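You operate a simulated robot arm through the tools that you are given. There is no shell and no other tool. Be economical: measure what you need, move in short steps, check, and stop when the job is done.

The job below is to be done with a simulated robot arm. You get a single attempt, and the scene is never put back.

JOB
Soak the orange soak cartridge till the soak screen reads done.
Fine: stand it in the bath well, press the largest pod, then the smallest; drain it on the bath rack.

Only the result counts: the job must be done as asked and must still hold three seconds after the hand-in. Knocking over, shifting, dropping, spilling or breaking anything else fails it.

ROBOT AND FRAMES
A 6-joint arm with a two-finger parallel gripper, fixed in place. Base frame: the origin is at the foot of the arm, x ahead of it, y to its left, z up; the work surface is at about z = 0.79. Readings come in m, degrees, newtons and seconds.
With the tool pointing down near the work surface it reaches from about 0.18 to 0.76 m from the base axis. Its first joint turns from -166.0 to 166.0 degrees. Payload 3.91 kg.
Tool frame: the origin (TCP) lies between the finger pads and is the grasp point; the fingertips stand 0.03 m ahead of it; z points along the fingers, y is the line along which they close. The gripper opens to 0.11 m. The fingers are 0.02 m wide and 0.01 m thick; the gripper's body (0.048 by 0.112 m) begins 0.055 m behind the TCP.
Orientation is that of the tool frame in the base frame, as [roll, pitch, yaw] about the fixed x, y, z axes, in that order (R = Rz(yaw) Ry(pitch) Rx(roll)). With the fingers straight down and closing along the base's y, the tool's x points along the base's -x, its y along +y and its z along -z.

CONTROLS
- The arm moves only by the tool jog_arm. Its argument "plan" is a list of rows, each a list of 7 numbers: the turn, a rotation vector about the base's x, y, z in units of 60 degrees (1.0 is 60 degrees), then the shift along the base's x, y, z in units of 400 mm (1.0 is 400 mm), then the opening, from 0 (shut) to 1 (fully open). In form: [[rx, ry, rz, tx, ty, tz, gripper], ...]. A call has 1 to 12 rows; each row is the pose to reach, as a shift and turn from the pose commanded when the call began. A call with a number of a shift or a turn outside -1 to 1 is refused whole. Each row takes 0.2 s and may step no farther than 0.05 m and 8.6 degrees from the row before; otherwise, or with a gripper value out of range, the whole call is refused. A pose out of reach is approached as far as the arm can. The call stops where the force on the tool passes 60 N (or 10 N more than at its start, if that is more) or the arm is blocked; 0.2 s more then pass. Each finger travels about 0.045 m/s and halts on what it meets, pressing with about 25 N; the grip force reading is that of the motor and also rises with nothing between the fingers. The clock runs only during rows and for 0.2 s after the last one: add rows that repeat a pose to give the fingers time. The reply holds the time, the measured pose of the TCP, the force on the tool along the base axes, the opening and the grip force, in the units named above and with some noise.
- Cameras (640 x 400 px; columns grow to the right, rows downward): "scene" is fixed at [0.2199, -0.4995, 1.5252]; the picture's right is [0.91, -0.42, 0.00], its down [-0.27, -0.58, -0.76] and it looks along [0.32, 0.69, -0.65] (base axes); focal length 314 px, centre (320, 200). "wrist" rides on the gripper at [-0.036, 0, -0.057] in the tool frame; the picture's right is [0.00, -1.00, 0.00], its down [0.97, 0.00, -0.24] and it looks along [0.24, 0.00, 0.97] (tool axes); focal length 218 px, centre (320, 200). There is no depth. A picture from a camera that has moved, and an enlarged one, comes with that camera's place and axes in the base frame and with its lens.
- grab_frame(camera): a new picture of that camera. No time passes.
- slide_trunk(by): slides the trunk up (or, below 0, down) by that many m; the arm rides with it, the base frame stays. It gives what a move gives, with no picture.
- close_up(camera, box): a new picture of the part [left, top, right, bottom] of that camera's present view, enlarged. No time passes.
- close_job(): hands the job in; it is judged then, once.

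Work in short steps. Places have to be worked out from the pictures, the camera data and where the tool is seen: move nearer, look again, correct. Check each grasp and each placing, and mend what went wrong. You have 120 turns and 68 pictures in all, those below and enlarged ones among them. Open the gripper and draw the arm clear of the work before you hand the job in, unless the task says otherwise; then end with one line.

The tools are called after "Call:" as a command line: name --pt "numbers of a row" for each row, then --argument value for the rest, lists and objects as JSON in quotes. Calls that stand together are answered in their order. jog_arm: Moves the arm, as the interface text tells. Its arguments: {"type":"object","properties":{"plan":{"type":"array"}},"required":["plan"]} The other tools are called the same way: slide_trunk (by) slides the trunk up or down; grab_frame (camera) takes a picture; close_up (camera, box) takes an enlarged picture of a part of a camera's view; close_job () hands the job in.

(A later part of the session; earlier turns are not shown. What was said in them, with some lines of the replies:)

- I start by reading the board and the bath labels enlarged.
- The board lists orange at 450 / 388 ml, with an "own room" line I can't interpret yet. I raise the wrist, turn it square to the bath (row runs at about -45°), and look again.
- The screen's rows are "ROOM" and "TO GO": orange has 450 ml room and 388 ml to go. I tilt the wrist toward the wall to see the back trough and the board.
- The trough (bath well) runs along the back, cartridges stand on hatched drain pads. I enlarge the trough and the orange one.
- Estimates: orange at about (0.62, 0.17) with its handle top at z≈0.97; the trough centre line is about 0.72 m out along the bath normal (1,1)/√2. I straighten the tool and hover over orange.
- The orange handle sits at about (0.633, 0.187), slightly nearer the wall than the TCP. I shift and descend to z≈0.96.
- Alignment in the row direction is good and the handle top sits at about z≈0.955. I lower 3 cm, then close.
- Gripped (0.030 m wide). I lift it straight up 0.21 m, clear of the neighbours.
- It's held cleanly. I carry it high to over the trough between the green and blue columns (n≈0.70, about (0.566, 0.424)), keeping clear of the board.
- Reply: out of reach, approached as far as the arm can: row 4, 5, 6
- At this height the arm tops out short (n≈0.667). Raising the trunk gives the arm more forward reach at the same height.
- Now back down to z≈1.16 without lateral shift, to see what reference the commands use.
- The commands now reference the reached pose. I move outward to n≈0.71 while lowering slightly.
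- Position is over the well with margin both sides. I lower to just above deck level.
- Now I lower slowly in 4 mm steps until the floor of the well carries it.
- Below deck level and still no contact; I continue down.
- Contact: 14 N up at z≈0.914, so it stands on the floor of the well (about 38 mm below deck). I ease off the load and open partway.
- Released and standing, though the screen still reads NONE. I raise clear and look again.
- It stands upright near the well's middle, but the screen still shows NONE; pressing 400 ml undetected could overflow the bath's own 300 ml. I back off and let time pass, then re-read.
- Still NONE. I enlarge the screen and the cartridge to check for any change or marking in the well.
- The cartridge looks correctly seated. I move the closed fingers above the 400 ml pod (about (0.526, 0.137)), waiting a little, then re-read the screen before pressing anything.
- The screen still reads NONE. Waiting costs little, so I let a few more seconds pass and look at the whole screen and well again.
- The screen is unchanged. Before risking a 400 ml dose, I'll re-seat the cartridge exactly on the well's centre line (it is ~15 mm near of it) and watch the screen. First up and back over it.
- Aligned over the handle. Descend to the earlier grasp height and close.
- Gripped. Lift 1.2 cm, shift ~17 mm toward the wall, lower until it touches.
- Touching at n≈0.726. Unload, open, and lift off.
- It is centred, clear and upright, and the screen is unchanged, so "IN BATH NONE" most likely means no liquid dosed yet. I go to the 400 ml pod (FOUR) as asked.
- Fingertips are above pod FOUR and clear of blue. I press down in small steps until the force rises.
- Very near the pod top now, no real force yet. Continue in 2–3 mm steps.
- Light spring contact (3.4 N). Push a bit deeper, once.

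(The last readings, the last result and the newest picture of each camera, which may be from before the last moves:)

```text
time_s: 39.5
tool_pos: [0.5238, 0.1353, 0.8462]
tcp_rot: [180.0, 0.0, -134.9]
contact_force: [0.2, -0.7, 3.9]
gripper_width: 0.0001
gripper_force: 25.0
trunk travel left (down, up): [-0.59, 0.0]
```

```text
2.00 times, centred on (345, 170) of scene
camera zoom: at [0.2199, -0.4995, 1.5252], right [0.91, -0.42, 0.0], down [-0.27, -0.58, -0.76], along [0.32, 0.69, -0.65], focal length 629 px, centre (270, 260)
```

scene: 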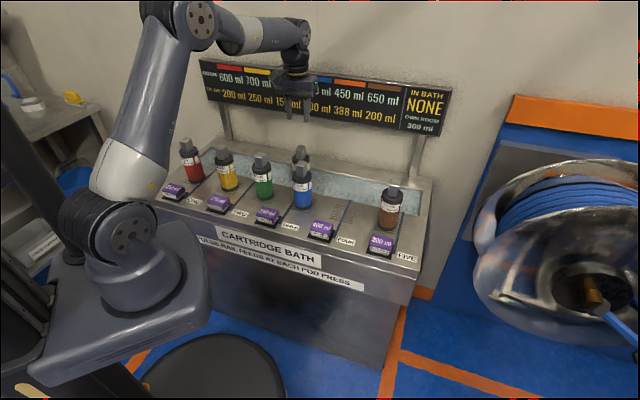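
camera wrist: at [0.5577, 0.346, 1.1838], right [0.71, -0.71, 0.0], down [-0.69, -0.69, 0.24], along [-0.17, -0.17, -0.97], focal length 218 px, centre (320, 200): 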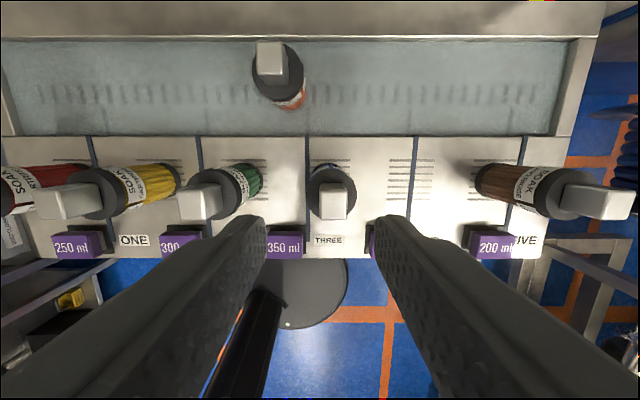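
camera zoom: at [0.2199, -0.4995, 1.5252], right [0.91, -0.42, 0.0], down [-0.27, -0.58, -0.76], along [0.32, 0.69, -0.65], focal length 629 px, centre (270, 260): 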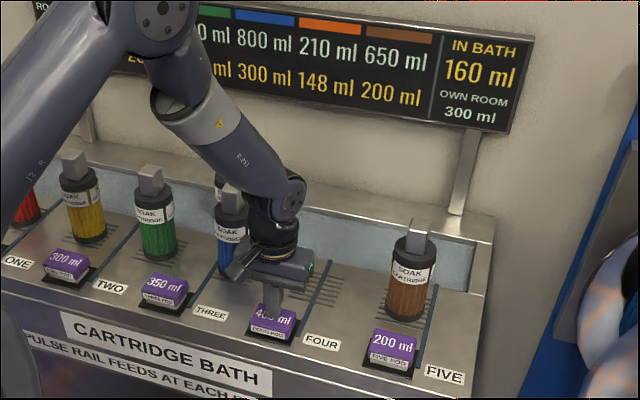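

The screen reacted: IN BATH is liquid (160 ml), orange took 240 ml and has 148 to go — a 60/40 split. By that rule 200 ml more would give only 120, so I release the pod and watch whether the soak goes on with time.

Call:
jog_arm --pt "0 0 0 0 0 0.03 0" --pt "0 0 0 0 0 0.1 0" --pt "0 0 0 0 0 0.2 0" --pt "0 0 0 0 0 0.3 0" --pt "0 0 0 -0.1 -0.05 0.35 0" --pt "0 0 0 -0.2 -0.1 0.35 0" --pt "0 0 0 -0.2 -0.1 0.35 0" --pt "0 0 0 -0.2 -0.1 0.35 0" --pt "0 0 0 -0.2 -0.1 0.35 0" --pt "0 0 0 -0.2 -0.1 0.35 0" --pt "0 0 0 -0.2 -0.1 0.35 0" --pt "0 0 0 -0.2 -0.1 0.35 0"

Call:
grab_frame --camera "scene"

Call:
close_up --camera "scene" --box '[140, 140, 440, 310]'

```text
time_s: 42.0
tool_pos: [0.4436, 0.0965, 0.986]
tcp_rot: [180.0, 0.0, -134.9]
contact_force: [0.2, -0.6, -0.2]
gripper_width: 0.0
gripper_force: 24.9
trunk travel left (down, up): [-0.59, 0.0]
```

```text
26 pictures are left
```

scene: 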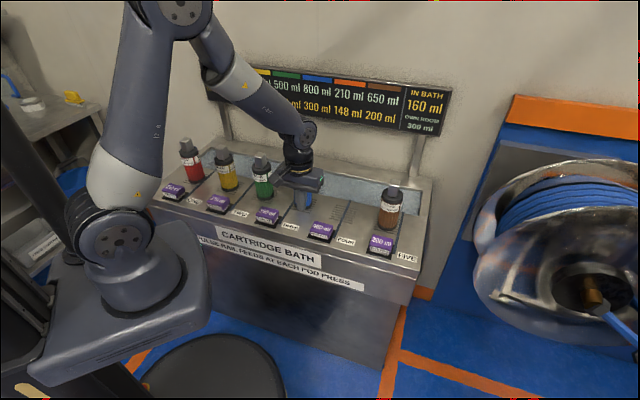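

```text
2.13 times, centred on (290, 225) of scene
camera zoom: at [0.2199, -0.4995, 1.5252], right [0.91, -0.42, 0.0], down [-0.27, -0.58, -0.76], along [0.32, 0.69, -0.65], focal length 670 px, centre (384, 147)
```

zoom: 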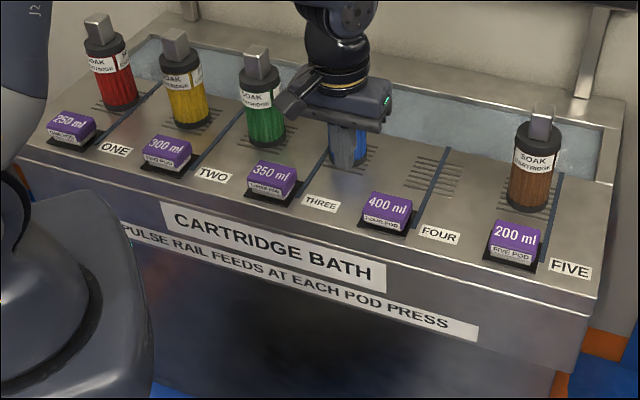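

The soak doesn't creep with time. But if each press shares all free liquid between orange's room and the bath's own room — (160+200)×210/510 = 148 — the 200 ml pod finishes it exactly, matching the instructions. I move over pod FIVE (about (0.656, 0.002)).

Call:
jog_arm --pt "0 0 0 0.09 -0.04 0 0" --pt "0 0 0 0.18 -0.08 0 0" --pt "0 0 0 0.27 -0.12 0 0" --pt "0 0 0 0.36 -0.16 -0.03 0" --pt "0 0 0 0.45 -0.2 -0.1 0" --pt "0 0 0 0.531 -0.236 -0.18 0"

Call:
grab_frame --camera "wrist"

Call:
close_up --camera "scene" --box '[230, 70, 460, 270]'

```text
time_s: 43.5
tool_pos: [0.6579, 0.0011, 0.9131]
tcp_rot: [180.0, 0.0, -135.0]
contact_force: [0.2, -0.8, 0.1]
gripper_width: 0.0
gripper_force: 24.8
trunk travel left (down, up): [-0.59, 0.0]
```

```text
24 pictures are left
camera wrist: at [0.6827, 0.0265, 0.9692], right [0.71, -0.71, 0.0], down [-0.69, -0.69, 0.24], along [-0.17, -0.17, -0.97], focal length 218 px, centre (320, 200)
```

wrist: 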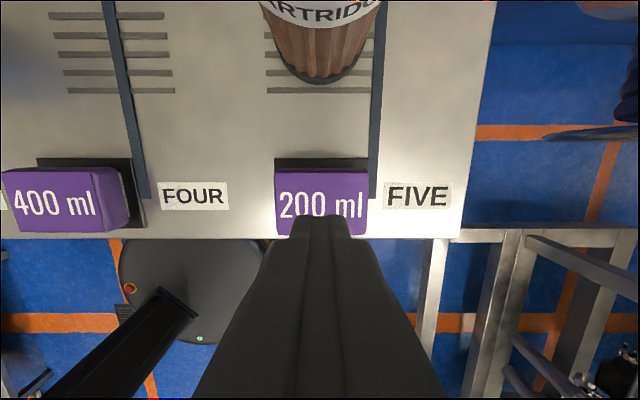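

```text
2.00 times, centred on (345, 170) of scene
camera zoom: at [0.2199, -0.4995, 1.5252], right [0.91, -0.42, 0.0], down [-0.27, -0.58, -0.76], along [0.32, 0.69, -0.65], focal length 629 px, centre (270, 260)
```

zoom: 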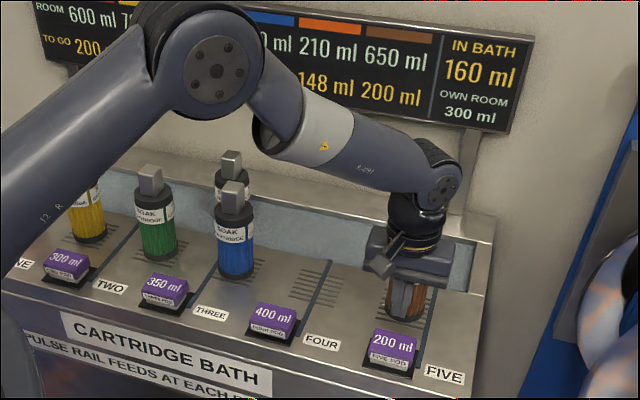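

Fingertips are over pod FIVE; the brown cartridge is ~4 cm from the wrist camera, so I aim 1 cm toward the near side of the pod and press in one slow stroke to z≈0.846, the depth which fired pod FOUR.

Call:
jog_arm --pt "0 0 0 -0.017 -0.017 -0.03 0" --pt "0 0 0 -0.017 -0.017 -0.07 0" --pt "0 0 0 -0.017 -0.017 -0.1 0" --pt "0 0 0 -0.017 -0.017 -0.125 0" --pt "0 0 0 -0.017 -0.017 -0.14 0" --pt "0 0 0 -0.017 -0.017 -0.15 0" --pt "0 0 0 -0.017 -0.017 -0.158 0" --pt "0 0 0 -0.017 -0.017 -0.163 0" --pt "0 0 0 -0.017 -0.017 -0.167 0"

Call:
close_up --camera "scene" --box '[230, 70, 460, 270]'

```text
time_s: 45.5
tool_pos: [0.6493, -0.0059, 0.8487]
tcp_rot: [-179.9, 0.0, -135.0]
contact_force: [0.7, 2.8, 3.3]
gripper_width: 0.0
gripper_force: 25.0
trunk travel left (down, up): [-0.59, 0.0]
```

```text
2.00 times, centred on (345, 170) of scene
camera zoom: at [0.2199, -0.4995, 1.5252], right [0.91, -0.42, 0.0], down [-0.27, -0.58, -0.76], along [0.32, 0.69, -0.65], focal length 629 px, centre (270, 260)
```

zoom: 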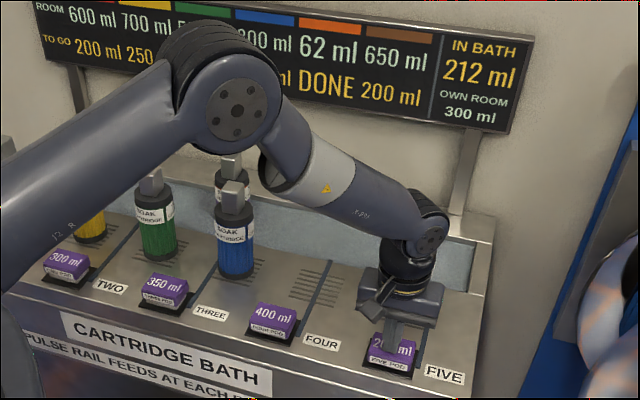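

The screen reads DONE for orange. I release the pod straight up and retreat high.

Call:
jog_arm --pt "0 0 0 0 0 0.05 0" --pt "0 0 0 0 0 0.15 0" --pt "0 0 0 0 0 0.27 0" --pt "0 0 0 0 0 0.39 0" --pt "0 0 0 0 0 0.51 0" --pt "0 0 0 0 0 0.63 0" --pt "0 0 0 0 0 0.72 0"

Call:
jog_arm --pt "0 0 0 -0.03 0.1 0 0.1" --pt "0 0 0 -0.06 0.2 0 0.2" --pt "0 0 0 -0.09 0.3 0 0.3" --pt "0 0 0 -0.11 0.41 0 0.5" --pt "0 0 0 -0.13 0.52 0 0.6" --pt "0 0 0 -0.15 0.63 0 0.6" --pt "0 0 0 -0.17 0.74 0 0.6" --pt "0 0 0 -0.19 0.85 0 0.6" --pt "0 0 0 -0.2 0.96 -0.01 0.6" --pt "0 0 0 -0.21 1.0 -0.03 0.6"

Call:
grab_frame --camera "wrist"

```text
time_s: 47.0
tool_pos: [0.6479, -0.0069, 1.1374]
tcp_rot: [180.0, -0.2, -135.0]
contact_force: [-0.4, -0.4, -0.4]
gripper_width: 0.0
gripper_force: 24.9
trunk travel left (down, up): [-0.59, 0.0]
```

```text
time_s: 49.2
tool_pos: [0.5659, 0.3947, 1.1229]
tcp_rot: [179.9, 0.0, -135.0]
contact_force: [0.4, 0.0, 0.2]
gripper_width: 0.0661
gripper_force: 0.2
trunk travel left (down, up): [-0.59, 0.0]
```

```text
21 pictures are left
camera wrist: at [0.5903, 0.4207, 1.1792], right [0.71, -0.71, 0.0], down [-0.69, -0.69, 0.24], along [-0.17, -0.17, -0.97], focal length 218 px, centre (320, 200)
```

wrist: 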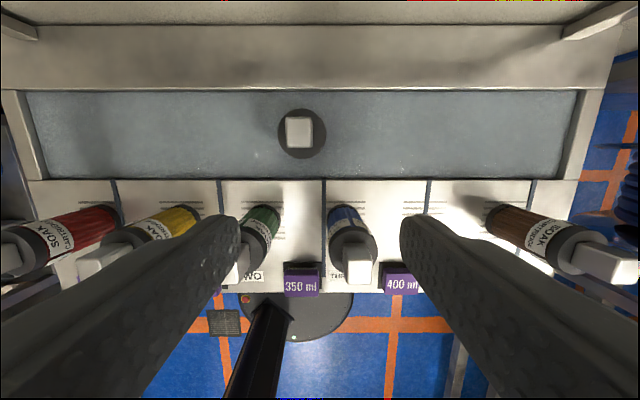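

The handle is at about (0.582, 0.446). I move above and descend to grasp height, then close.

Call:
jog_arm --pt "0 0 0 0.02 0.06 -0.06 0.6" --pt "0 0 0 0.04 0.127 -0.13 0.6" --pt "0 0 0 0.04 0.127 -0.24 0.6" --pt "0 0 0 0.04 0.127 -0.35 0.6" --pt "0 0 0 0.04 0.127 -0.45 0.6" --pt "0 0 0 0.04 0.127 -0.514 0.6" --pt "0 0 0 0.04 0.127 -0.514 0.4" --pt "0 0 0 0.04 0.127 -0.514 0.2" --pt "0 0 0 0.04 0.127 -0.514 0" --pt "0 0 0 0.04 0.127 -0.514 0" --pt "0 0 0 0.04 0.127 -0.514 0"

```text
time_s: 51.6
tool_pos: [0.5815, 0.4443, 0.9176]
tcp_rot: [-179.9, 0.1, -135.0]
contact_force: [0.1, 0.6, -1.0]
gripper_width: 0.0298
gripper_force: 25.1
trunk travel left (down, up): [-0.59, 0.0]
```

Gripped. Lift out of the well, pause, then draw inward while rising clear of the other cartridges.

Call:
jog_arm --pt "0 0 0 0 0 0.05 0" --pt "0 0 0 0 0 0.12 0" --pt "0 0 0 0 0 0.22 0" --pt "0 0 0 0 0 0.32 0" --pt "0 0 0 0 0 0.42 0" --pt "0 0 0 0 0 0.5 0" --pt "0 0 0 0 0 0.5 0" --pt "0 0 0 0 0 0.5 0" --pt "0 0 0 -0.05 -0.05 0.56 0" --pt "0 0 0 -0.1 -0.1 0.62 0"

Call:
grab_frame --camera "scene"

```text
time_s: 53.9
tool_pos: [0.5424, 0.4043, 1.1666]
tcp_rot: [-180.0, 0.0, -135.0]
contact_force: [-0.4, -0.1, -2.3]
gripper_width: 0.0298
gripper_force: 25.3
out of reach, approached as far as the arm can: row 6, 7, 8
trunk travel left (down, up): [-0.59, 0.0]
```

```text
20 pictures are left
```

scene: 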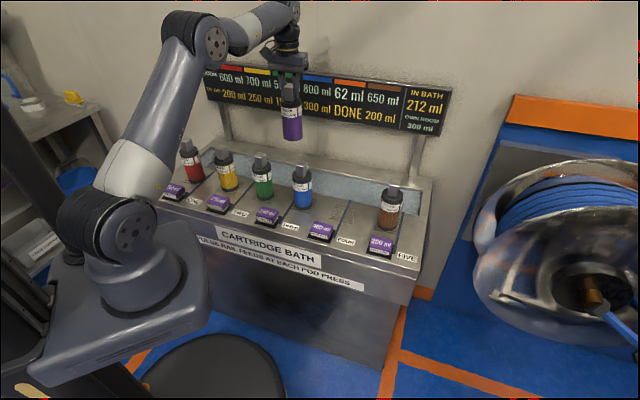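

The cartridge is soaked (now purple), DONE still shown. I carry it over to its own drain pad at (0.630, 0.185).

Call:
jog_arm --pt "0 0 0 0.03 -0.08 0 0" --pt "0 0 0 0.07 -0.17 0 0" --pt "0 0 0 0.11 -0.27 0 0" --pt "0 0 0 0.15 -0.37 0 0" --pt "0 0 0 0.185 -0.46 0 0" --pt "0 0 0 0.22 -0.549 0 0"

Call:
grab_frame --camera "wrist"

```text
time_s: 55.2
tool_pos: [0.629, 0.1851, 1.1653]
tcp_rot: [-180.0, 0.0, -135.0]
contact_force: [0.2, -0.4, -2.0]
gripper_width: 0.0298
gripper_force: 25.0
trunk travel left (down, up): [-0.59, 0.0]
```

```text
19 pictures are left
camera wrist: at [0.6544, 0.2105, 1.2215], right [0.71, -0.71, 0.0], down [-0.69, -0.69, 0.24], along [-0.17, -0.17, -0.97], focal length 218 px, centre (320, 200)
```

wrist: 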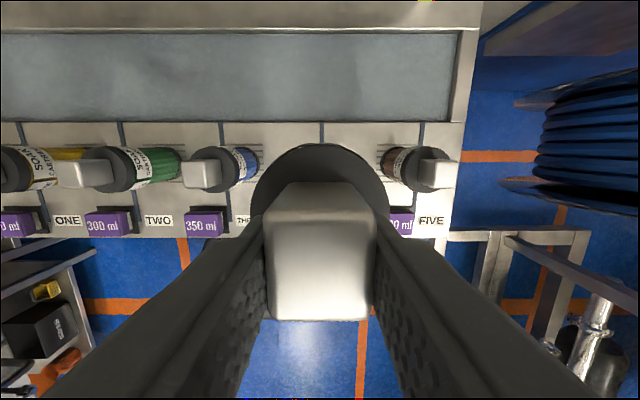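

Same view as at the original pickup, so it's over its pad. Lower to just above contact.

Call:
jog_arm --pt "0 0 0 0 0 -0.1 0" --pt "0 0 0 0 0 -0.2 0" --pt "0 0 0 0 0 -0.3 0" --pt "0 0 0 0 0 -0.4 0" --pt "0 0 0 0 0 -0.47 0" --pt "0 0 0 0 0 -0.5 0"

Call:
jog_arm --pt "0 0 0 0 0 -0.006 0" --pt "0 0 0 0 0 -0.012 0" --pt "0 0 0 0 0 -0.018 0" --pt "0 0 0 0 0 -0.022 0" --pt "0 0 0 0 0 -0.026 0"

Call:
close_up --camera "scene" --box '[260, 100, 440, 250]'

```text
time_s: 56.6
tool_pos: [0.6294, 0.1844, 0.9651]
tcp_rot: [-180.0, -0.1, -135.0]
contact_force: [0.0, 0.4, -2.4]
gripper_width: 0.0297
gripper_force: 24.6
trunk travel left (down, up): [-0.59, 0.0]
```

```text
time_s: 57.9
tool_pos: [0.6289, 0.1853, 0.9573]
tcp_rot: [-180.0, 0.1, -135.0]
contact_force: [-2.4, 0.2, 12.1]
gripper_width: 0.0299
gripper_force: 25.2
trunk travel left (down, up): [-0.59, 0.0]
```

```text
2.67 times, centred on (350, 175) of scene
camera zoom: at [0.2199, -0.4995, 1.5252], right [0.91, -0.42, 0.0], down [-0.27, -0.58, -0.76], along [0.32, 0.69, -0.65], focal length 838 px, centre (240, 267)
```

zoom: 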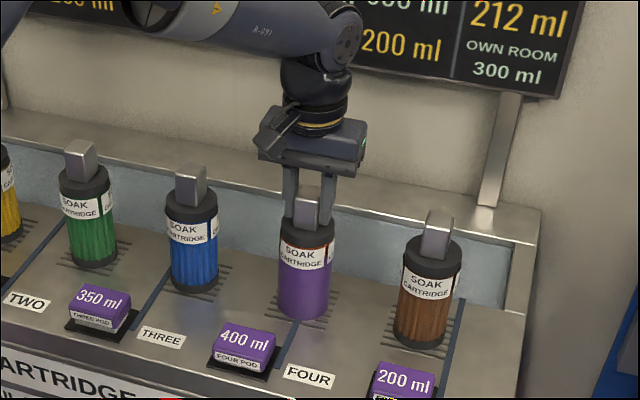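

Resting on its pad (12 N). Unload slightly, open and lift off, then retreat.

Call:
jog_arm --pt "0 0 0 0 0 0.005 0" --pt "0 0 0 0 0 0.006 0.3" --pt "0 0 0 0 0 0.006 0.6" --pt "0 0 0 0 0 0.006 0.6" --pt "0 0 0 0 0 0.006 0.6" --pt "0 0 0 0 0 0.08 0.6" --pt "0 0 0 0 0 0.18 0.6" --pt "0 0 0 0 0 0.3 0.6" --pt "0 0 0 -0.08 -0.04 0.38 0.6" --pt "0 0 0 -0.18 -0.09 0.42 0.6" --pt "0 0 0 -0.28 -0.14 0.42 0.6" --pt "0 0 0 -0.38 -0.19 0.42 0.6"

Call:
grab_frame --camera "scene"

Call:
close_up --camera "scene" --box '[200, 60, 460, 260]'

```text
time_s: 60.5
tool_pos: [0.479, 0.1094, 1.1235]
tcp_rot: [179.9, 0.1, -135.0]
contact_force: [0.3, 0.2, 0.8]
gripper_width: 0.0662
gripper_force: 0.2
trunk travel left (down, up): [-0.59, 0.0]
```

```text
17 pictures are left
```

scene: 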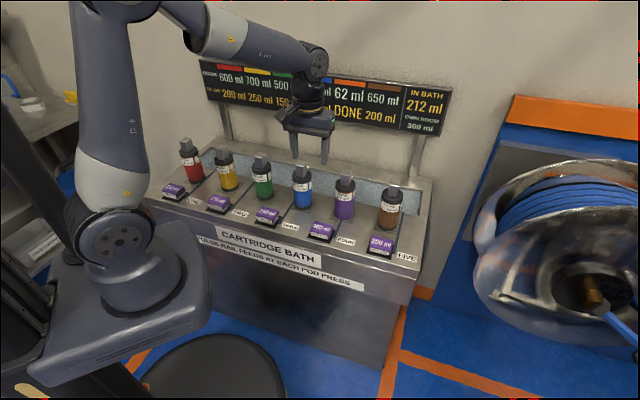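

```text
2.00 times, centred on (330, 160) of scene
camera zoom: at [0.2199, -0.4995, 1.5252], right [0.91, -0.42, 0.0], down [-0.27, -0.58, -0.76], along [0.32, 0.69, -0.65], focal length 629 px, centre (300, 280)
```

zoom: 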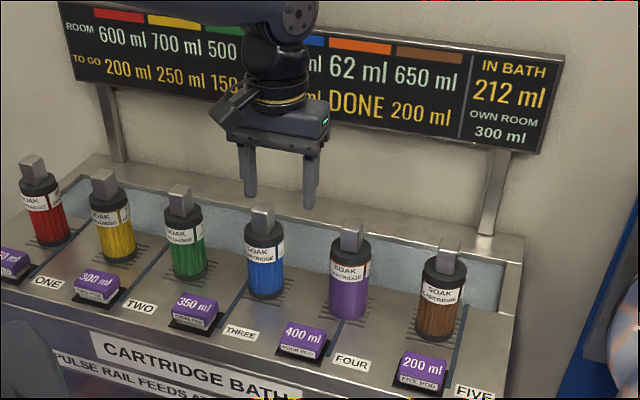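

The soaked cartridge stands upright on its pad, all the other cartridges are in place, the screen reads DONE, and the gripper is open and clear. I hand in.

Call:
close_job

```text
The job is handed in.
```

The orange cartridge is soaked: the screen reads DONE after the 400 ml and then the 200 ml pod, and the cartridge is draining on its own rack pad with the arm clear.
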